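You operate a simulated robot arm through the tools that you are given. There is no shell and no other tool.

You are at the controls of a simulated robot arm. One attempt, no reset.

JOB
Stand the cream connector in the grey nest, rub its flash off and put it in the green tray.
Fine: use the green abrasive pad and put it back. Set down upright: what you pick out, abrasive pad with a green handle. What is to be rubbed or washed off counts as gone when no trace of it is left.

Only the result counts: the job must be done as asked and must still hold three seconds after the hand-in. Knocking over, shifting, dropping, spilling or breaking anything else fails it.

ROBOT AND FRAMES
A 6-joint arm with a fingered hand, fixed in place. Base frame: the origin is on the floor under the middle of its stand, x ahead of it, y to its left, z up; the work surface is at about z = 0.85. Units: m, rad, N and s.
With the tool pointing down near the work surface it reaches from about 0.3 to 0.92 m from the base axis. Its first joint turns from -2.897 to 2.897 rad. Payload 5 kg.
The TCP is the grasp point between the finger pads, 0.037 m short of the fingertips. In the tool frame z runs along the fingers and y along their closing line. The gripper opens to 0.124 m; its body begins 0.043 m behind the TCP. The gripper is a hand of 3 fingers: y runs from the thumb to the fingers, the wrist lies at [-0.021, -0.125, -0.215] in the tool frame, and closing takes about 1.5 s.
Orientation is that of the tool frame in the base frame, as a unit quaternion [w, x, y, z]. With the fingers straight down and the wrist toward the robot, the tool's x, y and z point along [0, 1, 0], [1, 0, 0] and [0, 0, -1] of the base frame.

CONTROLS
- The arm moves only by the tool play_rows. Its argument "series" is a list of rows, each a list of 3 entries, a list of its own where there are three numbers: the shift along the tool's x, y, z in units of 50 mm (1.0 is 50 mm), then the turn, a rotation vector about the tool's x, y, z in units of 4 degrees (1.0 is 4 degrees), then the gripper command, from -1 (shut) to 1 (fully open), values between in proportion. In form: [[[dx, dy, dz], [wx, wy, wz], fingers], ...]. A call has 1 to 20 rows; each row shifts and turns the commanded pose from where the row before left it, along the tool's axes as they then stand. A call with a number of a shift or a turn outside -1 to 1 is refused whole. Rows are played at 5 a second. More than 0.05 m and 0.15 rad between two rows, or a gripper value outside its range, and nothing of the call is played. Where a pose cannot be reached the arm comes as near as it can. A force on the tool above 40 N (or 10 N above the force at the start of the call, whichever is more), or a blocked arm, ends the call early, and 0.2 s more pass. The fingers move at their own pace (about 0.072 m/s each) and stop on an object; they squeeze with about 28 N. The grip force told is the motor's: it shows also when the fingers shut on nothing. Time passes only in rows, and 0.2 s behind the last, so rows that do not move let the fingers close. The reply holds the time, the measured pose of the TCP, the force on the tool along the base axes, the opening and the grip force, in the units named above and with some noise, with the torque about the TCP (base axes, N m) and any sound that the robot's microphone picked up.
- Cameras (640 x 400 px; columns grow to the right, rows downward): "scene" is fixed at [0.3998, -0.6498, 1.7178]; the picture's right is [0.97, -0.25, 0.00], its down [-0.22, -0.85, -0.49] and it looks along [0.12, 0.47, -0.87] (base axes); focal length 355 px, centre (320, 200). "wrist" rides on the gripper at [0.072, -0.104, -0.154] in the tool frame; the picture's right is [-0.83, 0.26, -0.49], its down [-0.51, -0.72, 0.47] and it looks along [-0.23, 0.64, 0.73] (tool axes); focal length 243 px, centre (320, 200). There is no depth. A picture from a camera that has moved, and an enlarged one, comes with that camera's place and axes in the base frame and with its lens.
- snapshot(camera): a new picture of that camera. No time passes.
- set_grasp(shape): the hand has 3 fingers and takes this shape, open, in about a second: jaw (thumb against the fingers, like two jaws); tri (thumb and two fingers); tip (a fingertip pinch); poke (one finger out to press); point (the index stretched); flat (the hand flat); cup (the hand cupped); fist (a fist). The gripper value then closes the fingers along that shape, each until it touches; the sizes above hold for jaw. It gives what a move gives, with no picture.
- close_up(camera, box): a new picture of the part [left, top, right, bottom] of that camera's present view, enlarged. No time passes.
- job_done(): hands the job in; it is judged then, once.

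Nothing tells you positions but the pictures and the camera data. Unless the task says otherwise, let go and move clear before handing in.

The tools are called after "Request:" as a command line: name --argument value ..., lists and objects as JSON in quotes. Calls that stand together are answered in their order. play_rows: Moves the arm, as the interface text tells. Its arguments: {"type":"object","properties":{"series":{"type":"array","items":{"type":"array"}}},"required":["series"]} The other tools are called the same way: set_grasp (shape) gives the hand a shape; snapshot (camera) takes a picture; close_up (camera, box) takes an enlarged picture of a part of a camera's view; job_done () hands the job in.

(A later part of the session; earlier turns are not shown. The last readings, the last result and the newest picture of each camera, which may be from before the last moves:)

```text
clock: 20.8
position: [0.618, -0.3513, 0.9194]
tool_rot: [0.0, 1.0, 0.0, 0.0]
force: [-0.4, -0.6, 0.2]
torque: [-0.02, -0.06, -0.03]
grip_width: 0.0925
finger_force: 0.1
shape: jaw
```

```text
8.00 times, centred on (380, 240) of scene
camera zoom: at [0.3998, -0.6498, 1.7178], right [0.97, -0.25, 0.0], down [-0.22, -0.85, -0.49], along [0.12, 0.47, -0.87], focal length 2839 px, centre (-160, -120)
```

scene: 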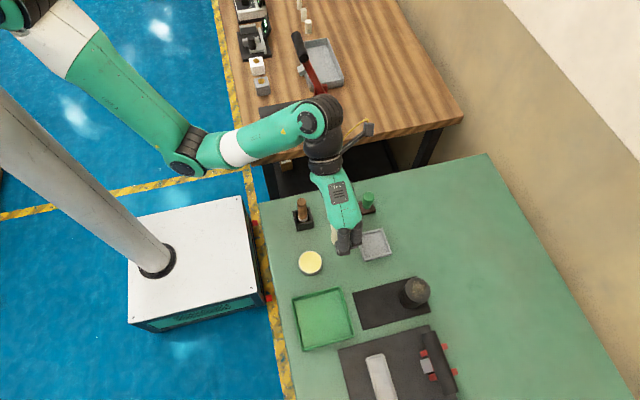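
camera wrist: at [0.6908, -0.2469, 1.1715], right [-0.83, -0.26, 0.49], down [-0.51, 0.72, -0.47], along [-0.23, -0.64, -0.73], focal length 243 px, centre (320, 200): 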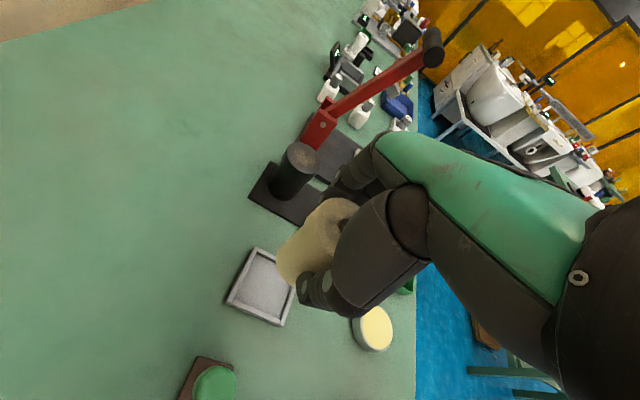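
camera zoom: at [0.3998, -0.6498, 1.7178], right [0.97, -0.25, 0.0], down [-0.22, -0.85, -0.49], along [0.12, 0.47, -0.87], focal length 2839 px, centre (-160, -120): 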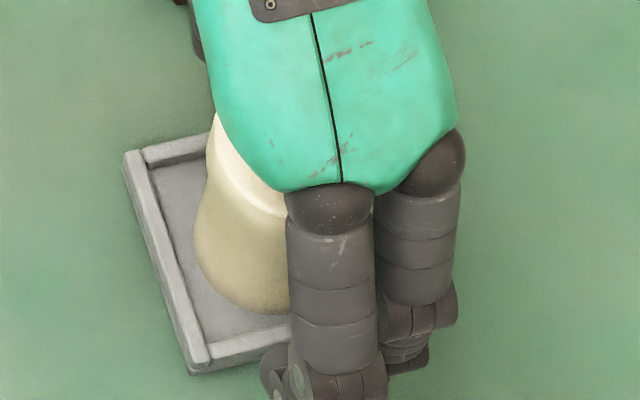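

The connector stands free inside the nest. I'll rise straight up and look at it.

Request:
play_rows --series '[[[0, 0, -0.2], [0, 0, 0], 0.5], [[0, 0, -0.5], [0, 0, 0], 0.5], [[0, 0, -0.5], [0, 0, 0], 0.5], [[0, 0, -0.6], [0, 0, 0], 0.5], [[0, 0, -0.8], [0, 0, 0], 0.5], [[0, 0, -0.8], [0, 0, 0], 0.5], [[0, 0, 0], [0, 0, 0], 0.5]]'

Request:
snapshot --camera "wrist"

Request:
close_up --camera "scene" --box '[300, 180, 420, 270]'

```text
clock: 22.4
position: [0.6198, -0.3524, 1.0912]
tool_rot: [0.0, 1.0, 0.0, 0.0]
force: [1.0, 0.6, -0.2]
torque: [-0.02, 0.0, 0.04]
grip_width: 0.0925
finger_force: 0.0
shape: jaw
```

```text
taken
camera wrist: at [0.6913, -0.2467, 1.2446], right [-0.83, -0.26, 0.49], down [-0.51, 0.72, -0.47], along [-0.23, -0.64, -0.73], focal length 243 px, centre (320, 200)
```

wrist: 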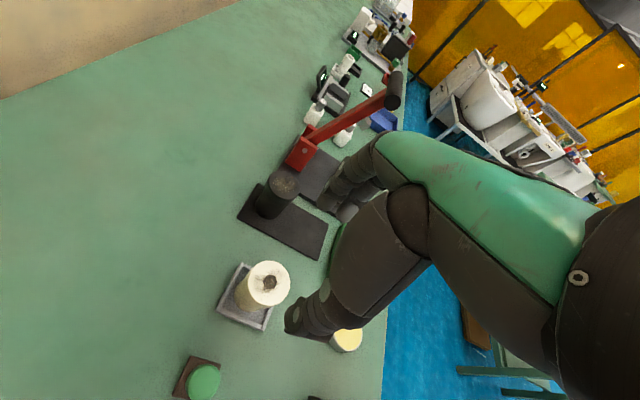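

```text
4.44 times, centred on (360, 225) of scene
camera zoom: at [0.3998, -0.6498, 1.7178], right [0.97, -0.25, 0.0], down [-0.22, -0.85, -0.49], along [0.12, 0.47, -0.87], focal length 1577 px, centre (142, 89)
```

zoom: 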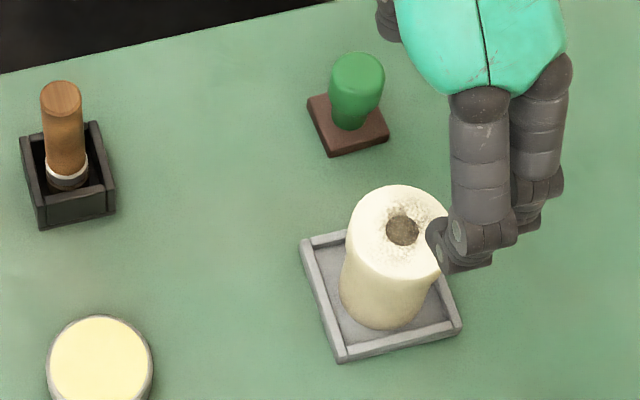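

Request:
close_up --camera "wrist" --box '[200, 240, 328, 340]'

Request:
close_up --camera "wrist" --box '[150, 330, 262, 400]'

```text
4.00 times, centred on (264, 290) of wrist
camera zoom: at [0.6913, -0.2467, 1.2446], right [-0.83, -0.26, 0.49], down [-0.51, 0.72, -0.47], along [-0.23, -0.64, -0.73], focal length 970 px, centre (544, -160)
```

zoom: 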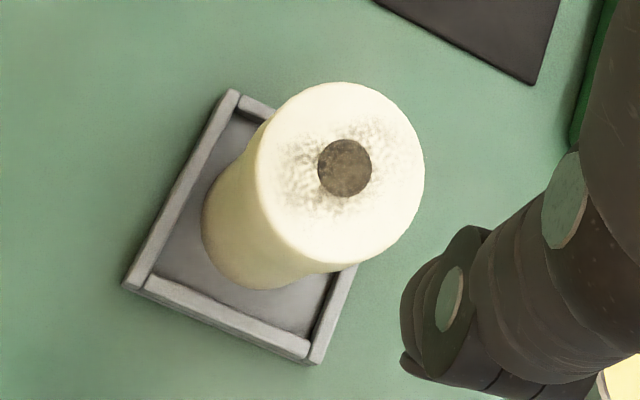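

```text
5.71 times, centred on (206, 365) of wrist
camera zoom: at [0.6913, -0.2467, 1.2446], right [-0.83, -0.26, 0.49], down [-0.51, 0.72, -0.47], along [-0.23, -0.64, -0.73], focal length 1386 px, centre (971, -743)
```

zoom: 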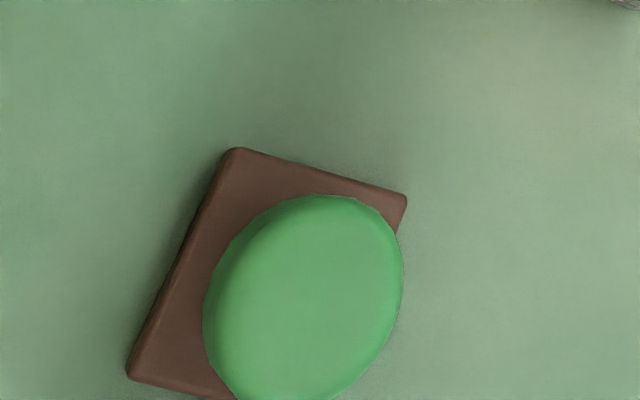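

The connector stands squarely in the nest with its top centre at about (0.620, -0.351, 0.94). The pad's base is about 38 mm square at (0.636, -0.240), with a 33 mm knob topping out near z 0.91. I'll go over the pad next.

Request:
play_rows --series '[[[0.111, -0.738, 0], [0, 0, 0], 0.5], [[0.111, -0.738, 0], [0, 0, 0], 0.5], [[0.111, -0.738, 0], [0, 0, 0], 0.5], [[0, 0, 0.7], [0, 0, 0], 0.5], [[0, 0, 0.7], [0, 0, 0], 0.5], [[0, 0, 0.4], [0, 0, 0], 0.5], [[0, 0, 0], [0, 0, 0], 0.5], [[0, 0, 0], [0, 0, 0], 0.5]]'

Request:
snapshot --camera "wrist"

Request:
snapshot --camera "scene"

```text
clock: 24.2
position: [0.6419, -0.247, 0.9888]
tool_rot: [0.0, 1.0, 0.0, 0.0]
force: [0.2, -0.3, 0.2]
torque: [0.0, 0.01, 0.0]
grip_width: 0.0927
finger_force: 0.0
shape: jaw
out of reach, approached as far as the arm can: row 3
```

```text
taken
camera wrist: at [0.7131, -0.1426, 1.1418], right [-0.83, -0.26, 0.49], down [-0.51, 0.72, -0.47], along [-0.23, -0.64, -0.73], focal length 243 px, centre (320, 200)
```

wrist: 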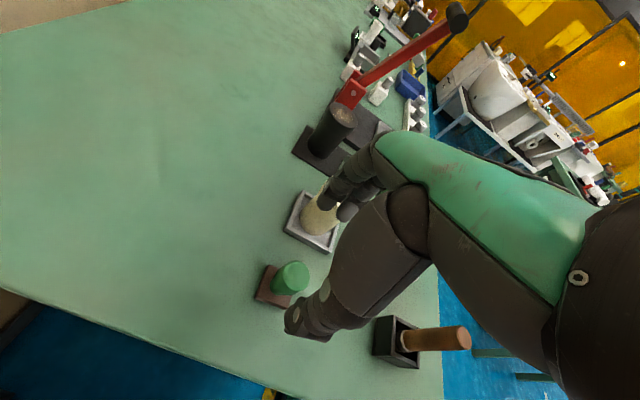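

```text
taken
```

scene: 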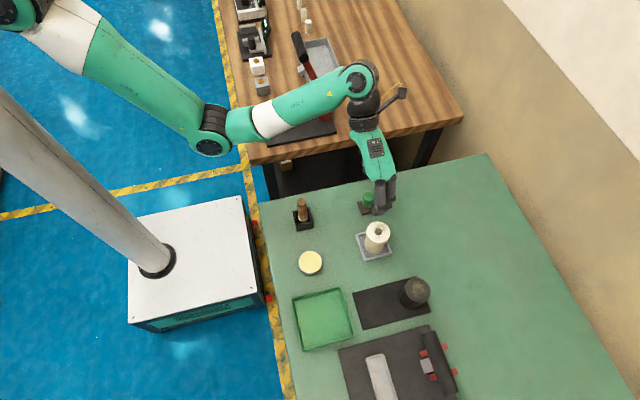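

Request:
play_rows --series '[[[-0.092, -0.132, 0], [0, 0, 0], 0.0], [[0, 0, 0], [0, 0, 0], 0.0], [[0, 0, 0], [0, 0, 0], 0.0], [[0, 0, 0], [0, 0, 0], 0.0]]'

Request:
close_up --camera "wrist" --box '[230, 160, 390, 360]'

Request:
close_up --camera "scene" --box '[330, 170, 420, 270]'

```text
clock: 25.2
position: [0.6372, -0.2411, 0.9895]
tool_rot: [0.0, 1.0, 0.0, 0.0]
force: [0.4, 0.4, -0.2]
torque: [-0.02, 0.03, -0.01]
grip_width: 0.0625
finger_force: 0.0
shape: jaw
```

```text
2.00 times, centred on (310, 260) of wrist
camera zoom: at [0.7085, -0.1361, 1.1422], right [-0.83, -0.26, 0.49], down [-0.51, 0.72, -0.47], along [-0.23, -0.64, -0.73], focal length 485 px, centre (340, 80)
```

zoom: 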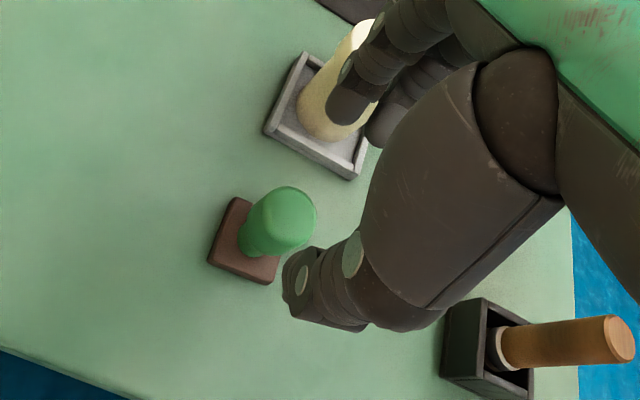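

```text
4.00 times, centred on (375, 220) of scene
camera zoom: at [0.3998, -0.6498, 1.7178], right [0.97, -0.25, 0.0], down [-0.22, -0.85, -0.49], along [0.12, 0.47, -0.87], focal length 1419 px, centre (100, 120)
```

zoom: 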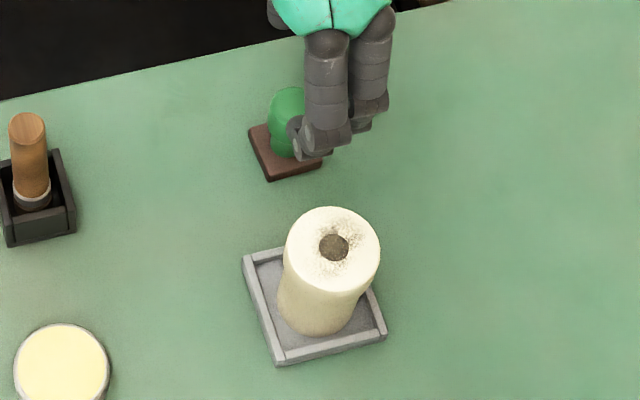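

The hand is centred over the knob with a narrowed opening that keeps the fingers off the connector. I'll lower to knob height.

Request:
play_rows --series '[[[0, 0, 0.4], [0, 0, 0], 0.0], [[0, 0, 0.4], [0, 0, 0], 0.0], [[0, 0, 0.3], [0, 0, 0], 0.0], [[0, 0, 0.2], [0, 0, 0], 0.0], [[0, 0, 0], [0, 0, 0], 0.0], [[0, 0, 0], [0, 0, 0], 0.0]]'

Request:
close_up --camera "wrist" --box '[230, 160, 390, 360]'

Request:
close_up --camera "scene" --box '[330, 170, 420, 270]'

```text
clock: 26.6
position: [0.6381, -0.2392, 0.925]
tool_rot: [0.0, 1.0, 0.001, 0.0]
force: [0.5, -0.7, 0.4]
torque: [0.0, 0.03, 0.0]
grip_width: 0.0626
finger_force: 0.0
shape: jaw
```

```text
2.00 times, centred on (310, 260) of wrist
camera zoom: at [0.7093, -0.1347, 1.0789], right [-0.83, -0.26, 0.49], down [-0.51, 0.72, -0.47], along [-0.23, -0.64, -0.73], focal length 485 px, centre (340, 80)
```

zoom: 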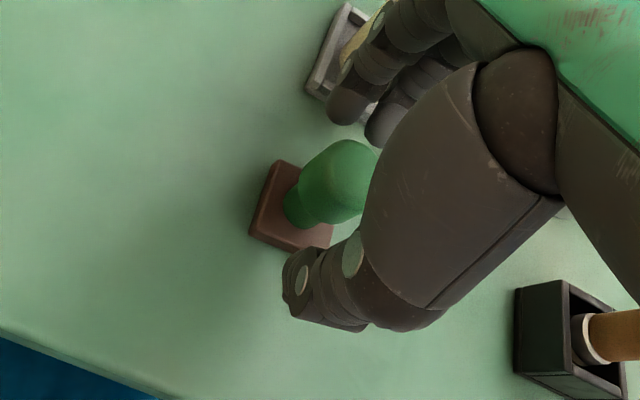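

```text
4.00 times, centred on (375, 220) of scene
camera zoom: at [0.3998, -0.6498, 1.7178], right [0.97, -0.25, 0.0], down [-0.22, -0.85, -0.49], along [0.12, 0.47, -0.87], focal length 1419 px, centre (100, 120)
```

zoom: 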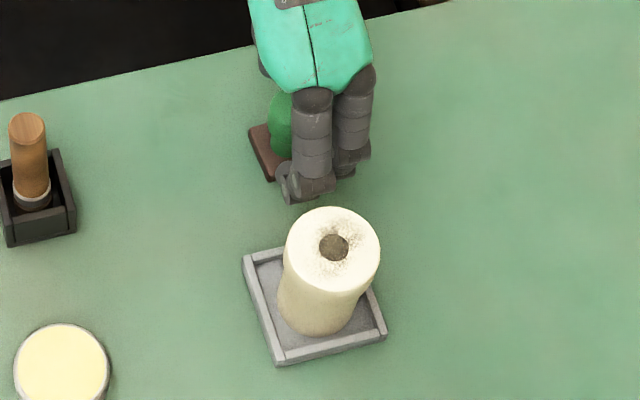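

Request:
play_rows --series '[[[-0.016, 0.024, 0.2], [0, 0, 0], 0.0], [[0, 0, 0.16], [0, 0, 0], 0.0], [[0, 0, 0], [0, 0, 0], 0.0], [[0, 0, 0], [0, 0, 0], 0.0]]'

Request:
close_up --camera "wrist" --box '[230, 160, 390, 360]'

Request:
close_up --camera "scene" --box '[340, 170, 410, 250]'

```text
clock: 27.6
position: [0.6364, -0.2399, 0.9066]
tool_rot: [0.0, 1.0, 0.0, 0.0]
force: [0.5, 0.7, 0.6]
torque: [-0.01, -0.01, 0.01]
grip_width: 0.0626
finger_force: 0.0
shape: jaw
```

```text
2.00 times, centred on (310, 260) of wrist
camera zoom: at [0.7084, -0.1365, 1.0605], right [-0.83, -0.26, 0.49], down [-0.51, 0.72, -0.47], along [-0.23, -0.64, -0.73], focal length 485 px, centre (340, 80)
```

zoom: 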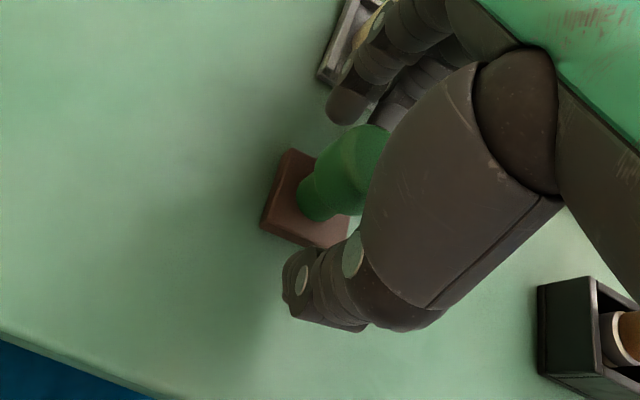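

```text
5.00 times, centred on (375, 210) of scene
camera zoom: at [0.3998, -0.6498, 1.7178], right [0.97, -0.25, 0.0], down [-0.22, -0.85, -0.49], along [0.12, 0.47, -0.87], focal length 1774 px, centre (45, 150)
```

zoom: 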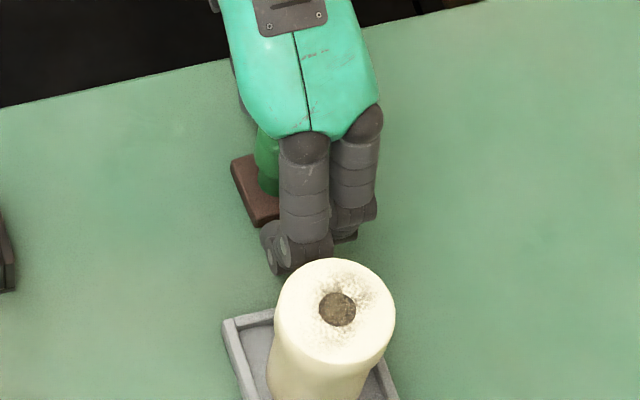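

Request:
play_rows --series '[[[0, 0, 0], [0, 0, 0], -0.4], [[0, 0, 0], [0, 0, 0], -1], [[0, 0, 0], [0, 0, 0], -1], [[0, 0, 0], [0, 0, 0], -1], [[0, 0, 0], [0, 0, 0], -1], [[0, 0, 0], [0, 0, 0], -1]]'

Request:
close_up --camera "wrist" --box '[230, 160, 390, 360]'

Request:
close_up --camera "scene" --box '[340, 170, 410, 250]'

```text
clock: 29.0
position: [0.6361, -0.2405, 0.9067]
tool_rot: [0.0, 1.0, 0.0, 0.001]
force: [-0.3, 0.2, -0.9]
torque: [-0.03, -0.03, -0.04]
grip_width: 0.0149
finger_force: 27.7
shape: jaw
```

```text
2.00 times, centred on (310, 260) of wrist
camera zoom: at [0.7085, -0.1364, 1.0606], right [-0.83, -0.26, 0.49], down [-0.51, 0.72, -0.47], along [-0.23, -0.64, -0.73], focal length 485 px, centre (340, 80)
```

zoom: 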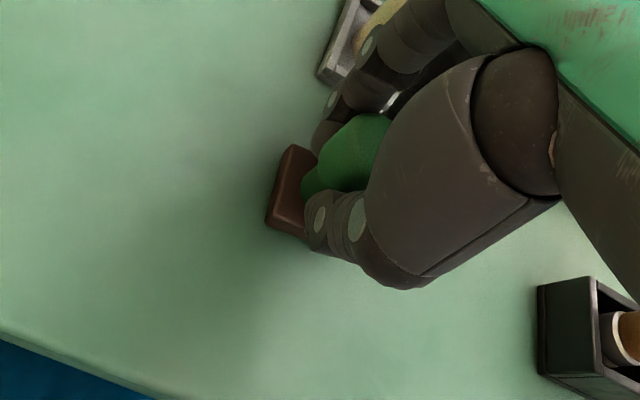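

```text
5.00 times, centred on (375, 210) of scene
camera zoom: at [0.3998, -0.6498, 1.7178], right [0.97, -0.25, 0.0], down [-0.22, -0.85, -0.49], along [0.12, 0.47, -0.87], focal length 1774 px, centre (45, 150)
```

zoom: 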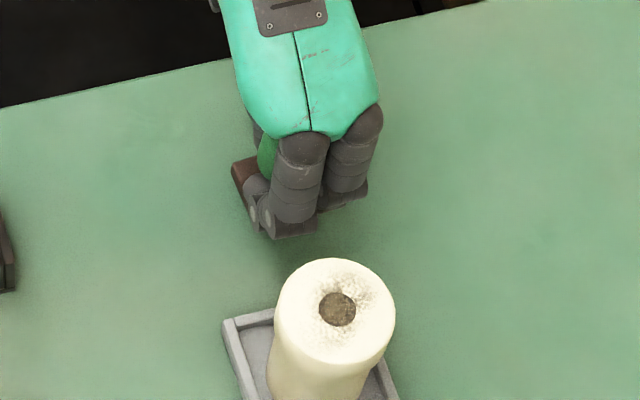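

Request:
play_rows --series '[[[0, 0, -0.1], [0, 0, 0], -1], [[0, 0, -0.3], [0, 0, 0], -1], [[0, 0, -0.5], [0, 0, 0], -1], [[0, 0, -0.5], [0, 0, 0], -1], [[0, 0, -0.5], [0, 0, 0], -1], [[0, 0, -0.6], [0, 0, 0], -1], [[0, 0, 0], [0, 0, 0], -1], [[0, 0, 0], [0, 0, 0], -1]]'

Request:
snapshot --camera "wrist"

Request:
close_up --camera "scene" --box '[330, 150, 430, 270]'

```text
clock: 30.8
position: [0.6375, -0.2407, 1.0314]
tool_rot: [0.0, 1.0, 0.001, 0.001]
force: [1.2, -0.4, 0.2]
torque: [-0.01, 0.01, -0.02]
grip_width: 0.0149
finger_force: 27.8
shape: jaw
```

```text
taken
camera wrist: at [0.7094, -0.1357, 1.1851], right [-0.83, -0.26, 0.49], down [-0.51, 0.72, -0.47], along [-0.23, -0.64, -0.73], focal length 243 px, centre (320, 200)
```

wrist: 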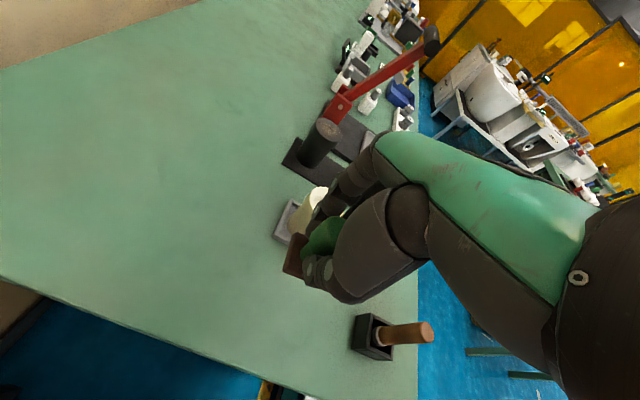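

```text
3.33 times, centred on (380, 210) of scene
camera zoom: at [0.3998, -0.6498, 1.7178], right [0.97, -0.25, 0.0], down [-0.22, -0.85, -0.49], along [0.12, 0.47, -0.87], focal length 1183 px, centre (120, 167)
```

zoom: 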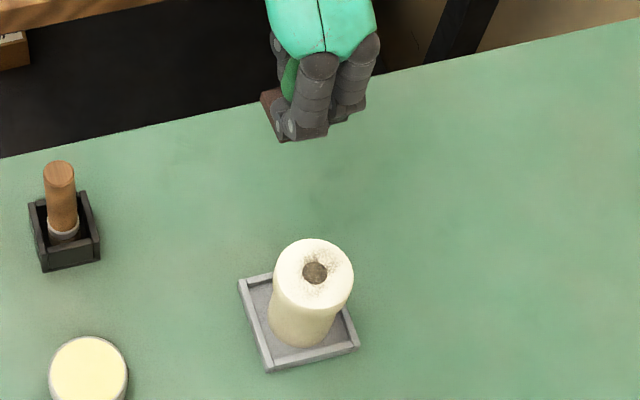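

Request:
close_up --camera "wrist" --box '[270, 190, 370, 310]'

Request:
close_up --camera "scene" --box '[355, 150, 425, 210]'

```text
3.33 times, centred on (320, 250) of wrist
camera zoom: at [0.7094, -0.1357, 1.1851], right [-0.83, -0.26, 0.49], down [-0.51, 0.72, -0.47], along [-0.23, -0.64, -0.73], focal length 809 px, centre (320, 33)
```

zoom: 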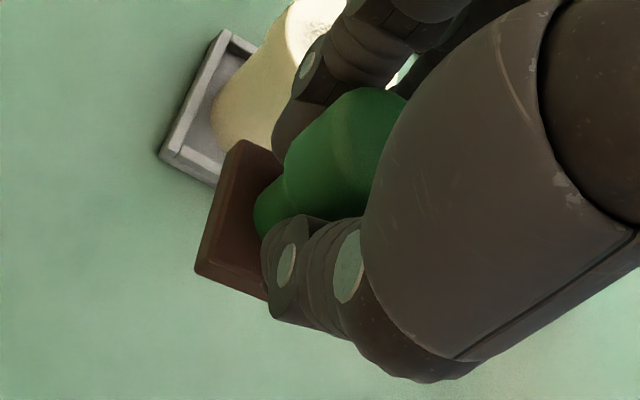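

```text
6.67 times, centred on (390, 180) of scene
camera zoom: at [0.3998, -0.6498, 1.7178], right [0.97, -0.25, 0.0], down [-0.22, -0.85, -0.49], along [0.12, 0.47, -0.87], focal length 2366 px, centre (-147, 333)
```

zoom: 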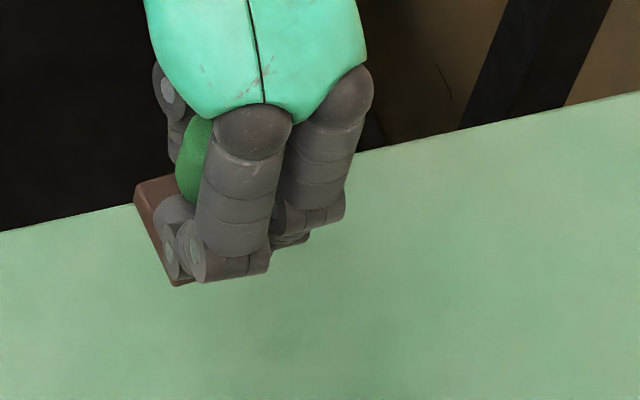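

The pad is held level, its centre about 2 mm off the TCP. I'll carry it over the connector and stop just above the top.

Request:
play_rows --series '[[[-0.076, 0.455, 0], [0, 0, 0], -1], [[-0.076, 0.455, 0], [0, 0, 0], -1], [[-0.076, 0.455, 0], [0, 0, 0], -1], [[-0.076, 0.455, 0], [0, 0, 0], -1], [[-0.076, 0.455, 0], [0, 0, 0], -1], [[0, 0, 0.4], [0, 0, 0], -1], [[0, 0, 0], [0, 0, 0], -1], [[0, 0, 0], [0, 0, 0], -1]]'

Request:
close_up --camera "wrist" --box '[230, 170, 370, 330]'

Request:
close_up --camera "scene" --box '[345, 195, 425, 265]'

```text
clock: 32.6
position: [0.6171, -0.3563, 1.0117]
tool_rot: [0.001, 1.0, 0.0, 0.0]
force: [0.1, -0.2, -1.3]
torque: [-0.03, 0.0, -0.03]
grip_width: 0.0145
finger_force: 28.6
shape: jaw
```

```text
2.50 times, centred on (300, 250) of wrist
camera zoom: at [0.6898, -0.2524, 1.1643], right [-0.83, -0.26, 0.49], down [-0.51, 0.72, -0.47], along [-0.23, -0.64, -0.73], focal length 606 px, centre (370, 75)
```

zoom: 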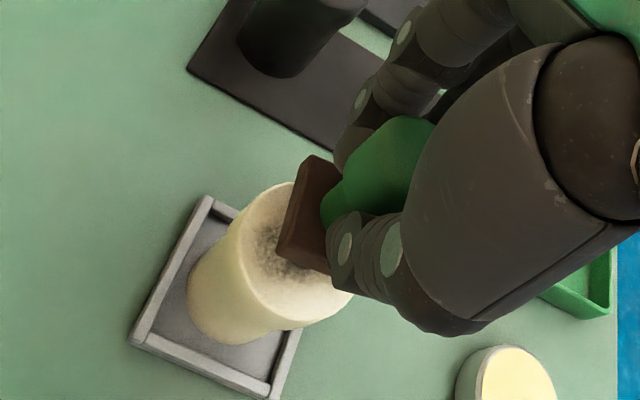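

```text
5.71 times, centred on (385, 230) of scene
camera zoom: at [0.3998, -0.6498, 1.7178], right [0.97, -0.25, 0.0], down [-0.22, -0.85, -0.49], along [0.12, 0.47, -0.87], focal length 2028 px, centre (-51, 29)
```

zoom: 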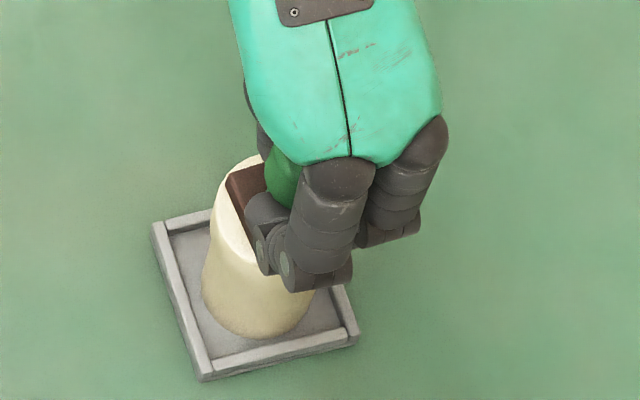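

Request:
play_rows --series '[[[0.01, -0.06, 0.1], [0, 0, 0], -1], [[0, 0, 0.06], [0, 0, 0], -1], [[0, 0, 0.04], [0, 0, 0], -1], [[0, 0, 0.04], [0, 0, 0], -1], [[0, 0, 0], [0, 0, 0], -1]]'

```text
clock: 33.8
position: [0.6189, -0.3537, 0.9995]
tool_rot: [0.0, 1.0, 0.0, 0.0]
force: [-0.4, -0.4, -0.3]
torque: [-0.02, -0.02, -0.01]
grip_width: 0.0146
finger_force: 27.7
shape: jaw
```

Request:
play_rows --series '[[[0, 0, 0.03], [0, 0, 0], -1], [[0, 0, 0.03], [0, 0, 0], -1], [[0, 0, 0], [0, 0, 0], -1]]'

```text
clock: 34.6
position: [0.6192, -0.3526, 0.9963]
tool_rot: [0.001, 1.0, 0.0, 0.0]
force: [0.5, 0.0, 2.9]
torque: [-0.04, -0.03, 0.01]
grip_width: 0.0148
finger_force: 28.2
shape: jaw
```

Contact shows at TCP z about 0.996. I'll press slightly harder and make the first rubbing strokes across the top.

Request:
play_rows --series '[[[0, 0, 0.02], [0, 0, 0], -1], [[0.1, 0, 0], [0, 0, 0], -1], [[0.1, 0, 0], [0, 0, 0], -1], [[-0.1, 0, 0], [0, 0, 0], -1], [[-0.1, 0, 0], [0, 0, 0], -1], [[-0.1, 0, 0], [0, 0, 0], -1], [[-0.1, 0, 0], [0, 0, 0], -1], [[0.1, 0, 0], [0, 0, 0], -1], [[0.1, 0, 0], [0, 0, 0], -1], [[0, 0, 0], [0, 0, 0], -1]]'

Request:
close_up --camera "wrist" --box '[230, 170, 370, 330]'

Request:
close_up --camera "scene" --box '[345, 195, 425, 265]'

```text
clock: 36.8
position: [0.6191, -0.352, 0.9959]
tool_rot: [0.0, 1.0, -0.001, -0.001]
force: [-1.6, -0.3, 6.6]
torque: [-0.14, 0.06, -0.04]
grip_width: 0.0155
finger_force: 27.4
shape: jaw
```

```text
2.50 times, centred on (300, 250) of wrist
camera zoom: at [0.6899, -0.2471, 1.1496], right [-0.83, -0.26, 0.49], down [-0.51, 0.72, -0.47], along [-0.23, -0.64, -0.73], focal length 606 px, centre (370, 75)
```

zoom: 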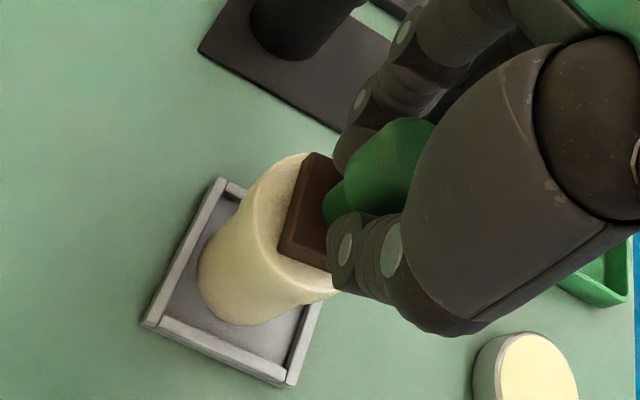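

```text
5.71 times, centred on (385, 230) of scene
camera zoom: at [0.3998, -0.6498, 1.7178], right [0.97, -0.25, 0.0], down [-0.22, -0.85, -0.49], along [0.12, 0.47, -0.87], focal length 2028 px, centre (-51, 29)
```

zoom: 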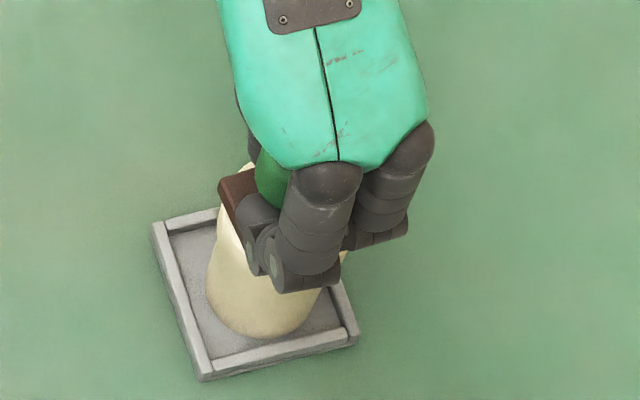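

Force is steady at about 6.6 N and the left side already looks cleaner. I'll continue with wider strokes in x and y.

Request:
play_rows --series '[[[0.2, 0, 0], [0, 0, 0], -1], [[-0.2, 0, 0], [0, 0, 0], -1], [[-0.2, 0, 0], [0, 0, 0], -1], [[0.2, 0, 0], [0, 0, 0], -1], [[0, 0.2, 0], [0, 0, 0], -1], [[0.2, 0, 0], [0, 0, 0], -1], [[-0.2, 0, 0], [0, 0, 0], -1], [[-0.2, 0, 0], [0, 0, 0], -1], [[0.2, 0, 0], [0, 0, 0], -1], [[0, -0.2, 0], [0, 0, 0], -1], [[0, -0.2, 0], [0, 0, 0], -1], [[0.2, 0, 0], [0, 0, 0], -1], [[-0.2, 0, 0], [0, 0, 0], -1], [[-0.2, 0, 0], [0, 0, 0], -1], [[0.2, 0, 0], [0, 0, 0], -1], [[0, 0.2, 0], [0, 0, 0], -1], [[0.2, 0, 0], [0, 0, 0], -1], [[-0.2, 0, 0], [0, 0, 0], -1], [[0, 0, 0], [0, 0, 0], -1]]'

Request:
close_up --camera "wrist" --box '[230, 170, 370, 330]'

Request:
close_up --camera "scene" --box '[345, 195, 425, 265]'

```text
clock: 40.8
position: [0.6201, -0.3518, 0.9952]
tool_rot: [0.0, 1.0, 0.0, 0.0]
force: [1.6, -0.8, 4.8]
torque: [-0.07, -0.12, 0.05]
grip_width: 0.0152
finger_force: 28.0
shape: jaw
```

```text
2.50 times, centred on (300, 250) of wrist
camera zoom: at [0.6906, -0.2476, 1.1492], right [-0.83, -0.26, 0.49], down [-0.51, 0.72, -0.47], along [-0.23, -0.64, -0.73], focal length 606 px, centre (370, 75)
```

zoom: 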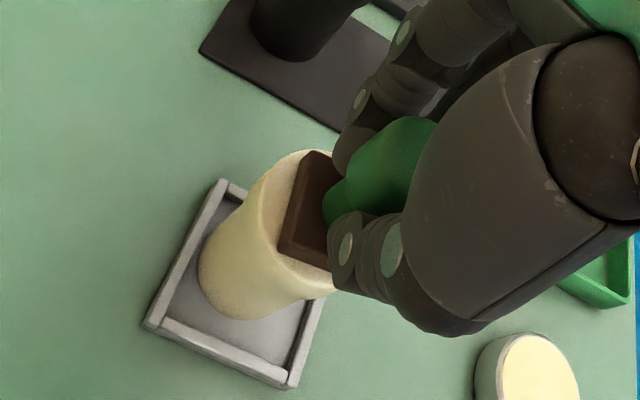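

```text
5.71 times, centred on (385, 230) of scene
camera zoom: at [0.3998, -0.6498, 1.7178], right [0.97, -0.25, 0.0], down [-0.22, -0.85, -0.49], along [0.12, 0.47, -0.87], focal length 2028 px, centre (-51, 29)
```

zoom: 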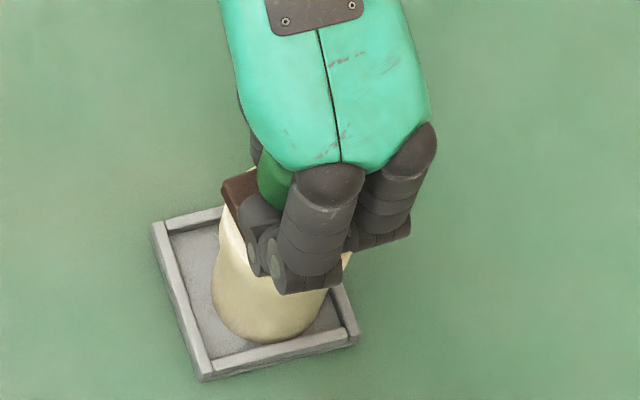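

I'll lift off and move the hand aside to inspect the top surface.

Request:
play_rows --series '[[[0, 0, -0.4], [0, 0, 0], -1], [[0, 0, -0.5], [0, 0, 0], -1], [[-0.3, -0.4, 0], [0, 0, 0], -1], [[-0.3, -0.4, 0], [0, 0, 0], -1], [[-0.3, -0.4, 0], [0, 0, 0], -1], [[-0.3, -0.4, 0], [0, 0, 0], -1], [[0, 0, 0], [0, 0, 0], -1]]'

Request:
snapshot --camera "wrist"

Request:
close_up --camera "scene" --box '[345, 210, 405, 265]'

```text
clock: 42.4
position: [0.5578, -0.2701, 1.0418]
tool_rot: [0.0, 1.0, 0.0, 0.0]
force: [-0.3, -0.2, -1.5]
torque: [-0.03, -0.01, 0.04]
grip_width: 0.0153
finger_force: 27.8
shape: jaw
```

```text
taken
camera wrist: at [0.6293, -0.1658, 1.1953], right [-0.83, -0.26, 0.49], down [-0.51, 0.72, -0.47], along [-0.23, -0.64, -0.73], focal length 243 px, centre (320, 200)
```

wrist: 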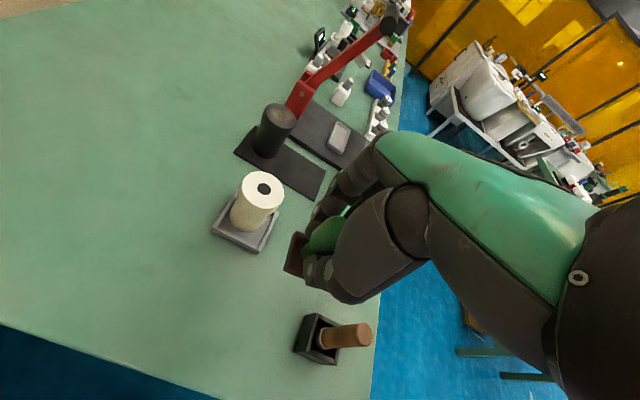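

```text
7.27 times, centred on (375, 238) of scene
camera zoom: at [0.3998, -0.6498, 1.7178], right [0.97, -0.25, 0.0], down [-0.22, -0.85, -0.49], along [0.12, 0.47, -0.87], focal length 2581 px, centre (-80, -73)
```

zoom: 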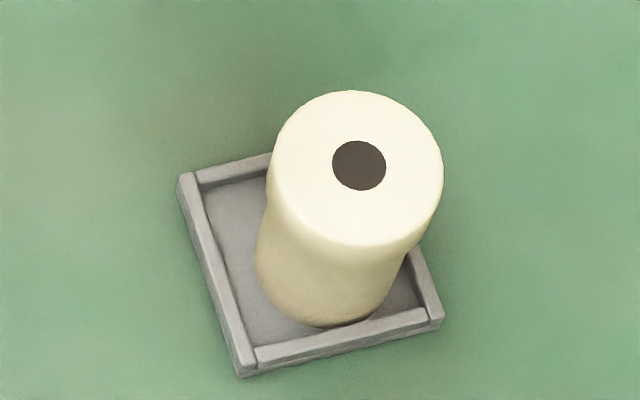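

Request:
close_up --camera "wrist" --box '[225, 165, 289, 205]'

Request:
close_up --camera "scene" --box '[362, 220, 394, 246]'

Request:
close_up --camera "scene" --box '[330, 150, 410, 230]'

```text
10.00 times, centred on (257, 185) of wrist
camera zoom: at [0.6293, -0.1658, 1.1953], right [-0.83, -0.26, 0.49], down [-0.51, 0.72, -0.47], along [-0.23, -0.64, -0.73], focal length 2426 px, centre (950, 350)
```

zoom: 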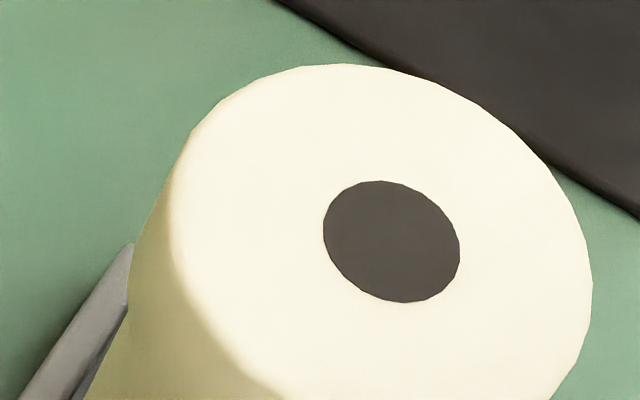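

```text
15.38 times, centred on (378, 233) of scene
camera zoom: at [0.3998, -0.6498, 1.7178], right [0.97, -0.25, 0.0], down [-0.22, -0.85, -0.49], along [0.12, 0.47, -0.87], focal length 5459 px, centre (-572, -308)
```

zoom: 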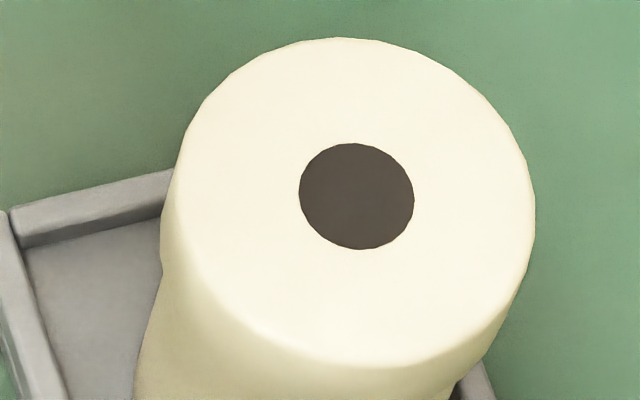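

```text
5.00 times, centred on (370, 190) of scene
camera zoom: at [0.3998, -0.6498, 1.7178], right [0.97, -0.25, 0.0], down [-0.22, -0.85, -0.49], along [0.12, 0.47, -0.87], focal length 1774 px, centre (70, 250)
```

zoom: 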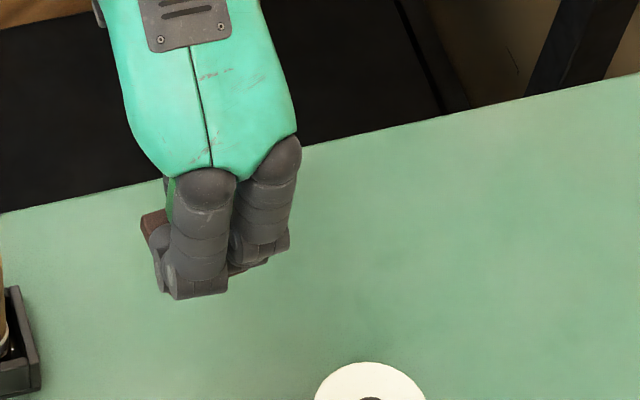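

The top now looks clean. I'll zoom in further to be sure no trace remains.

Request:
close_up --camera "wrist" --box '[238, 170, 270, 190]'

Request:
close_up --camera "wrist" --box '[256, 180, 288, 212]'

Request:
close_up --camera "scene" --box '[370, 224, 388, 236]'

Request:
close_up --camera "scene" --box '[366, 230, 394, 262]'

Request:
close_up --camera "wrist" --box '[205, 190, 285, 260]'

```text
16.00 times, centred on (254, 180) of wrist
camera zoom: at [0.6293, -0.1658, 1.1953], right [-0.83, -0.26, 0.49], down [-0.51, 0.72, -0.47], along [-0.23, -0.64, -0.73], focal length 3882 px, centre (1376, 520)
```

zoom: 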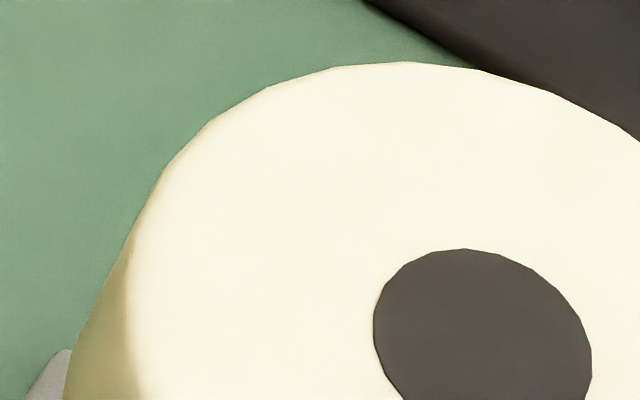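

```text
12.50 times, centred on (272, 196) of wrist
camera zoom: at [0.6293, -0.1658, 1.1953], right [-0.83, -0.26, 0.49], down [-0.51, 0.72, -0.47], along [-0.23, -0.64, -0.73], focal length 3033 px, centre (920, 250)
```

zoom: 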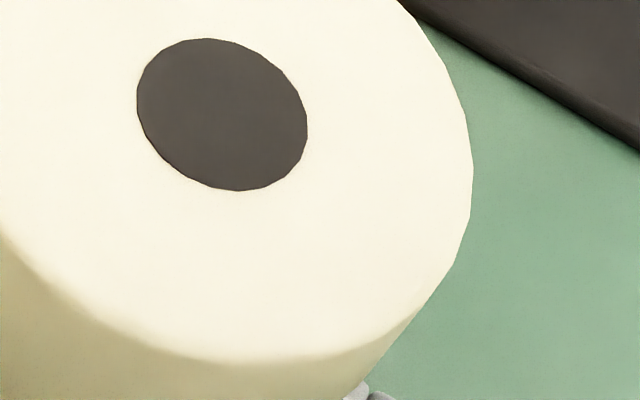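

```text
16.00 times, centred on (379, 230) of scene
camera zoom: at [0.3998, -0.6498, 1.7178], right [0.97, -0.25, 0.0], down [-0.22, -0.85, -0.49], along [0.12, 0.47, -0.87], focal length 5678 px, centre (-624, -280)
```

zoom: 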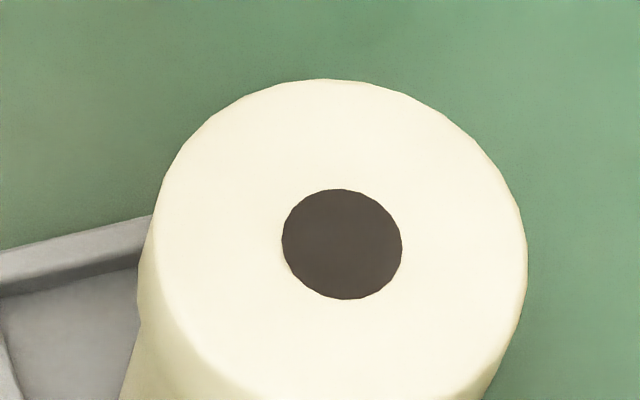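

```text
12.50 times, centred on (380, 246) of scene
camera zoom: at [0.3998, -0.6498, 1.7178], right [0.97, -0.25, 0.0], down [-0.22, -0.85, -0.49], along [0.12, 0.47, -0.87], focal length 4436 px, centre (-430, -375)
```

zoom: 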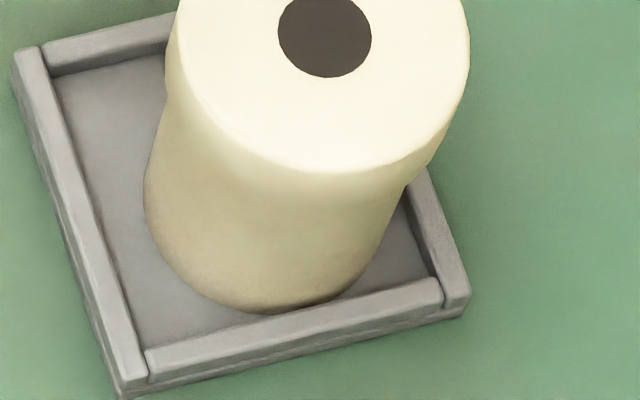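

```text
5.71 times, centred on (245, 225) of wrist
camera zoom: at [0.6293, -0.1658, 1.1953], right [-0.83, -0.26, 0.49], down [-0.51, 0.72, -0.47], along [-0.23, -0.64, -0.73], focal length 1386 px, centre (749, 57)
```

zoom: 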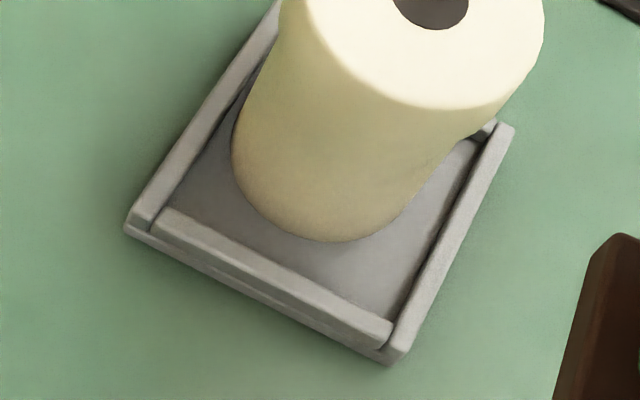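

No trace of flash remains and the nest hasn't moved. Now I'll check how the pad sits in the hand before putting it back.

Request:
close_up --camera "wrist" --box '[270, 190, 370, 310]'

```text
3.33 times, centred on (320, 250) of wrist
camera zoom: at [0.6293, -0.1658, 1.1953], right [-0.83, -0.26, 0.49], down [-0.51, 0.72, -0.47], along [-0.23, -0.64, -0.73], focal length 809 px, centre (320, 33)
```

zoom: 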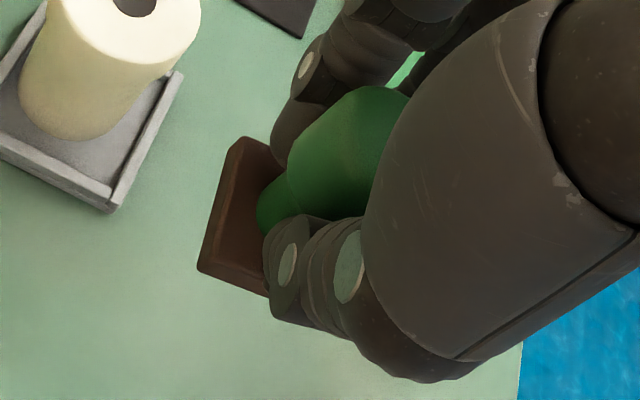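

Request:
play_rows --series '[[[0.396, -0.15, 0], [0, 0, 0], -1], [[0.396, -0.15, 0], [0, 0, 0], -1], [[0.396, -0.15, 0], [0, 0, 0], -1], [[0.396, -0.15, 0], [0, 0, 0], -1], [[0, 0, 0.5], [0, 0, 0], -1], [[0, 0, 0.5], [0, 0, 0], -1], [[0, 0, 0.5], [0, 0, 0], -1], [[0, 0, 0.5], [0, 0, 0], -1], [[0, 0, 0.2], [0, 0, 0], -1], [[0, 0, 0], [0, 0, 0], -1], [[0, 0, 0], [0, 0, 0], -1]]'

Request:
close_up --camera "wrist" --box '[230, 160, 390, 360]'

Request:
close_up --camera "scene" --box '[340, 170, 410, 250]'

```text
clock: 44.8
position: [0.6371, -0.2419, 0.9311]
tool_rot: [0.0, 1.0, 0.0, -0.001]
force: [0.1, -0.1, -0.7]
torque: [0.02, -0.02, -0.05]
grip_width: 0.0151
finger_force: 28.2
shape: jaw
```

```text
2.00 times, centred on (310, 260) of wrist
camera zoom: at [0.709, -0.1372, 1.0844], right [-0.83, -0.26, 0.49], down [-0.51, 0.72, -0.47], along [-0.23, -0.64, -0.73], focal length 485 px, centre (340, 80)
```

zoom: 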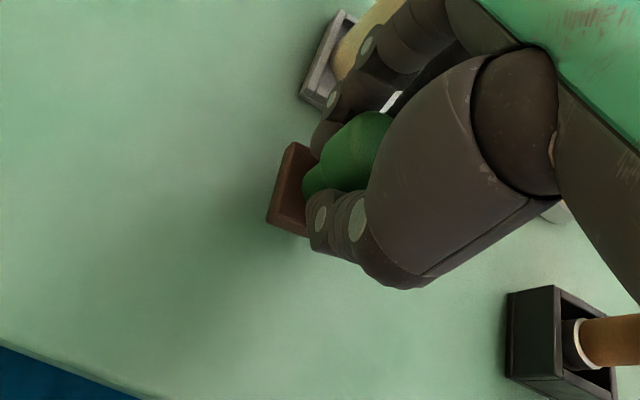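

```text
5.00 times, centred on (375, 210) of scene
camera zoom: at [0.3998, -0.6498, 1.7178], right [0.97, -0.25, 0.0], down [-0.22, -0.85, -0.49], along [0.12, 0.47, -0.87], focal length 1774 px, centre (45, 150)
```

zoom: 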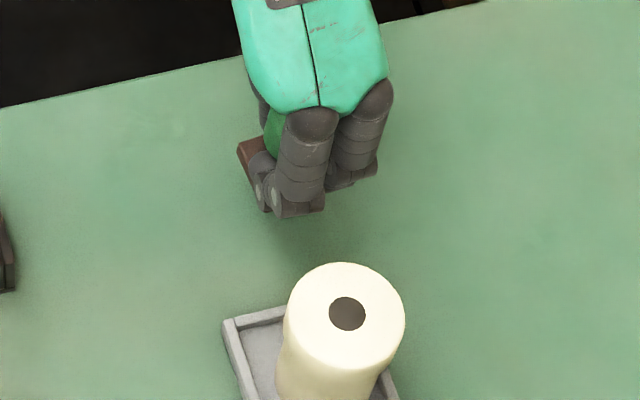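

Request:
play_rows --series '[[[0, -0.06, 0.2], [0, 0, 0], -1], [[0, 0, 0.1], [0, 0, 0], -1], [[0, 0, 0.1], [0, 0, 0], -1], [[0, 0, 0.04], [0, 0, 0], -1], [[0, 0, 0], [0, 0, 0], -1]]'

```text
clock: 46.0
position: [0.6387, -0.238, 0.9085]
tool_rot: [0.0, 1.0, 0.0, 0.0]
force: [0.2, 1.3, -0.2]
torque: [-0.01, 0.0, 0.01]
grip_width: 0.0153
finger_force: 28.1
shape: jaw
```

Request:
play_rows --series '[[[0, 0, 0.03], [0, 0, 0], -1], [[0, 0, 0.03], [0, 0, 0], -1], [[0, 0, 0], [0, 0, 0], -1]]'

Request:
close_up --camera "wrist" --box '[230, 160, 390, 360]'

```text
clock: 46.8
position: [0.6364, -0.2387, 0.907]
tool_rot: [0.0, 1.0, 0.001, 0.0]
force: [0.0, 0.1, -0.7]
torque: [-0.01, 0.02, -0.02]
grip_width: 0.0153
finger_force: 27.9
shape: jaw
```

```text
2.00 times, centred on (310, 260) of wrist
camera zoom: at [0.7086, -0.1345, 1.0597], right [-0.83, -0.26, 0.49], down [-0.51, 0.72, -0.47], along [-0.23, -0.64, -0.73], focal length 485 px, centre (340, 80)
```

zoom: 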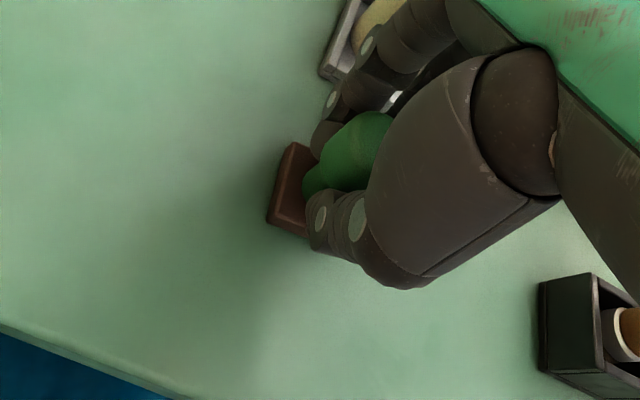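

Request:
play_rows --series '[[[0, 0, 0.03], [0, 0, 0], -1], [[0, 0, 0], [0, 0, 0], -1]]'

```text
clock: 47.4
position: [0.6371, -0.2387, 0.9048]
tool_rot: [0.0, 1.0, -0.001, 0.0]
force: [0.7, 0.9, 3.5]
torque: [-0.07, 0.02, -0.01]
grip_width: 0.0152
finger_force: 28.3
shape: jaw
```

The pad is down on the table (3.5 N at TCP z about 0.904). I'll open the fingers gently.

Request:
play_rows --series '[[[0, 0, 0], [0, 0, 0], -0.6], [[0, 0, 0], [0, 0, 0], -0.4], [[0, 0, 0], [0, 0, 0], -0.2], [[0, 0, 0], [0, 0, 0], 0.0], [[0, 0, 0], [0, 0, 0], 0.0], [[0, 0, 0], [0, 0, 0], 0.0]]'

Request:
close_up --camera "wrist" --box '[230, 160, 390, 360]'

Request:
close_up --camera "scene" --box '[340, 170, 410, 250]'

```text
clock: 48.8
position: [0.6368, -0.2388, 0.9049]
tool_rot: [0.001, 1.0, 0.0, 0.001]
force: [-0.5, -0.8, -0.4]
torque: [0.0, -0.01, 0.01]
grip_width: 0.0616
finger_force: 0.0
shape: jaw
```

```text
2.00 times, centred on (310, 260) of wrist
camera zoom: at [0.7089, -0.1348, 1.0577], right [-0.83, -0.26, 0.49], down [-0.51, 0.72, -0.47], along [-0.23, -0.64, -0.73], focal length 485 px, centre (340, 80)
```

zoom: 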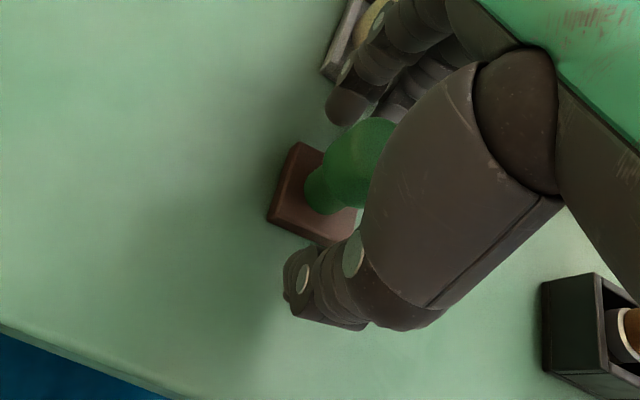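

```text
5.00 times, centred on (375, 210) of scene
camera zoom: at [0.3998, -0.6498, 1.7178], right [0.97, -0.25, 0.0], down [-0.22, -0.85, -0.49], along [0.12, 0.47, -0.87], focal length 1774 px, centre (45, 150)
```

zoom: 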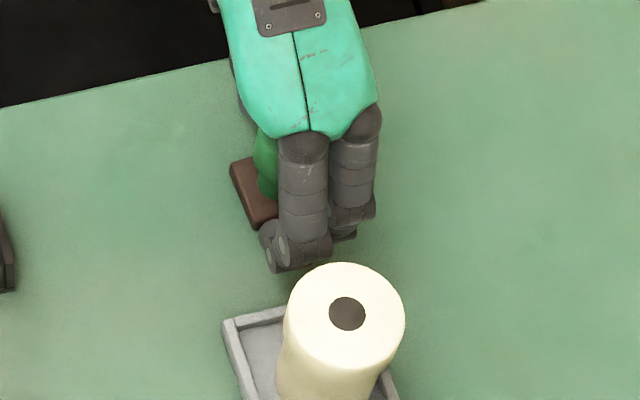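

Request:
play_rows --series '[[[0, 0, -0.2], [0, 0, 0], 0.0], [[0, 0, -0.5], [0, 0, 0], 0.0], [[0, 0, -0.5], [0, 0, 0], 0.0], [[0, 0, -0.6], [0, 0, 0], 0.0], [[0, 0, -0.8], [0, 0, 0], 0.2], [[0, 0, -0.8], [0, 0, 0], 0.45], [[0, 0, 0], [0, 0, 0], 0.45]]'

Request:
close_up --camera "scene" --box '[300, 180, 420, 270]'

Request:
snapshot --camera "wrist"

```text
clock: 50.4
position: [0.6381, -0.2412, 1.072]
tool_rot: [0.0, 1.0, 0.0, 0.0]
force: [-0.7, -0.4, 0.0]
torque: [0.03, 0.0, 0.01]
grip_width: 0.0898
finger_force: 0.1
shape: jaw
```

```text
4.44 times, centred on (360, 225) of scene
camera zoom: at [0.3998, -0.6498, 1.7178], right [0.97, -0.25, 0.0], down [-0.22, -0.85, -0.49], along [0.12, 0.47, -0.87], focal length 1577 px, centre (142, 89)
```

zoom: 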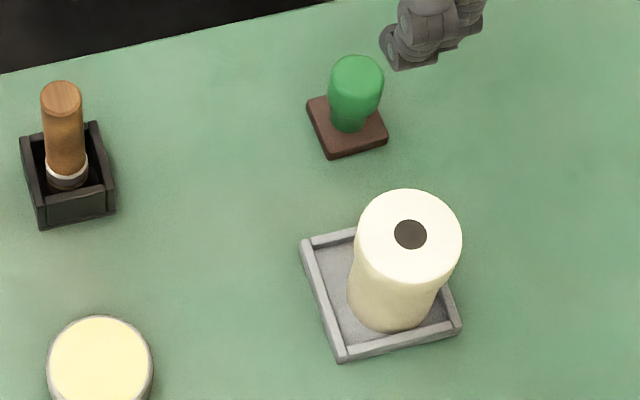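

```text
taken
camera wrist: at [0.7096, -0.1358, 1.2256], right [-0.83, -0.26, 0.49], down [-0.51, 0.72, -0.47], along [-0.23, -0.64, -0.73], focal length 243 px, centre (320, 200)
```

wrist: 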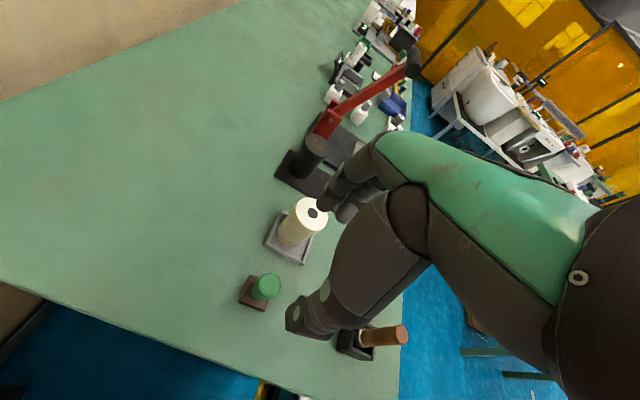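

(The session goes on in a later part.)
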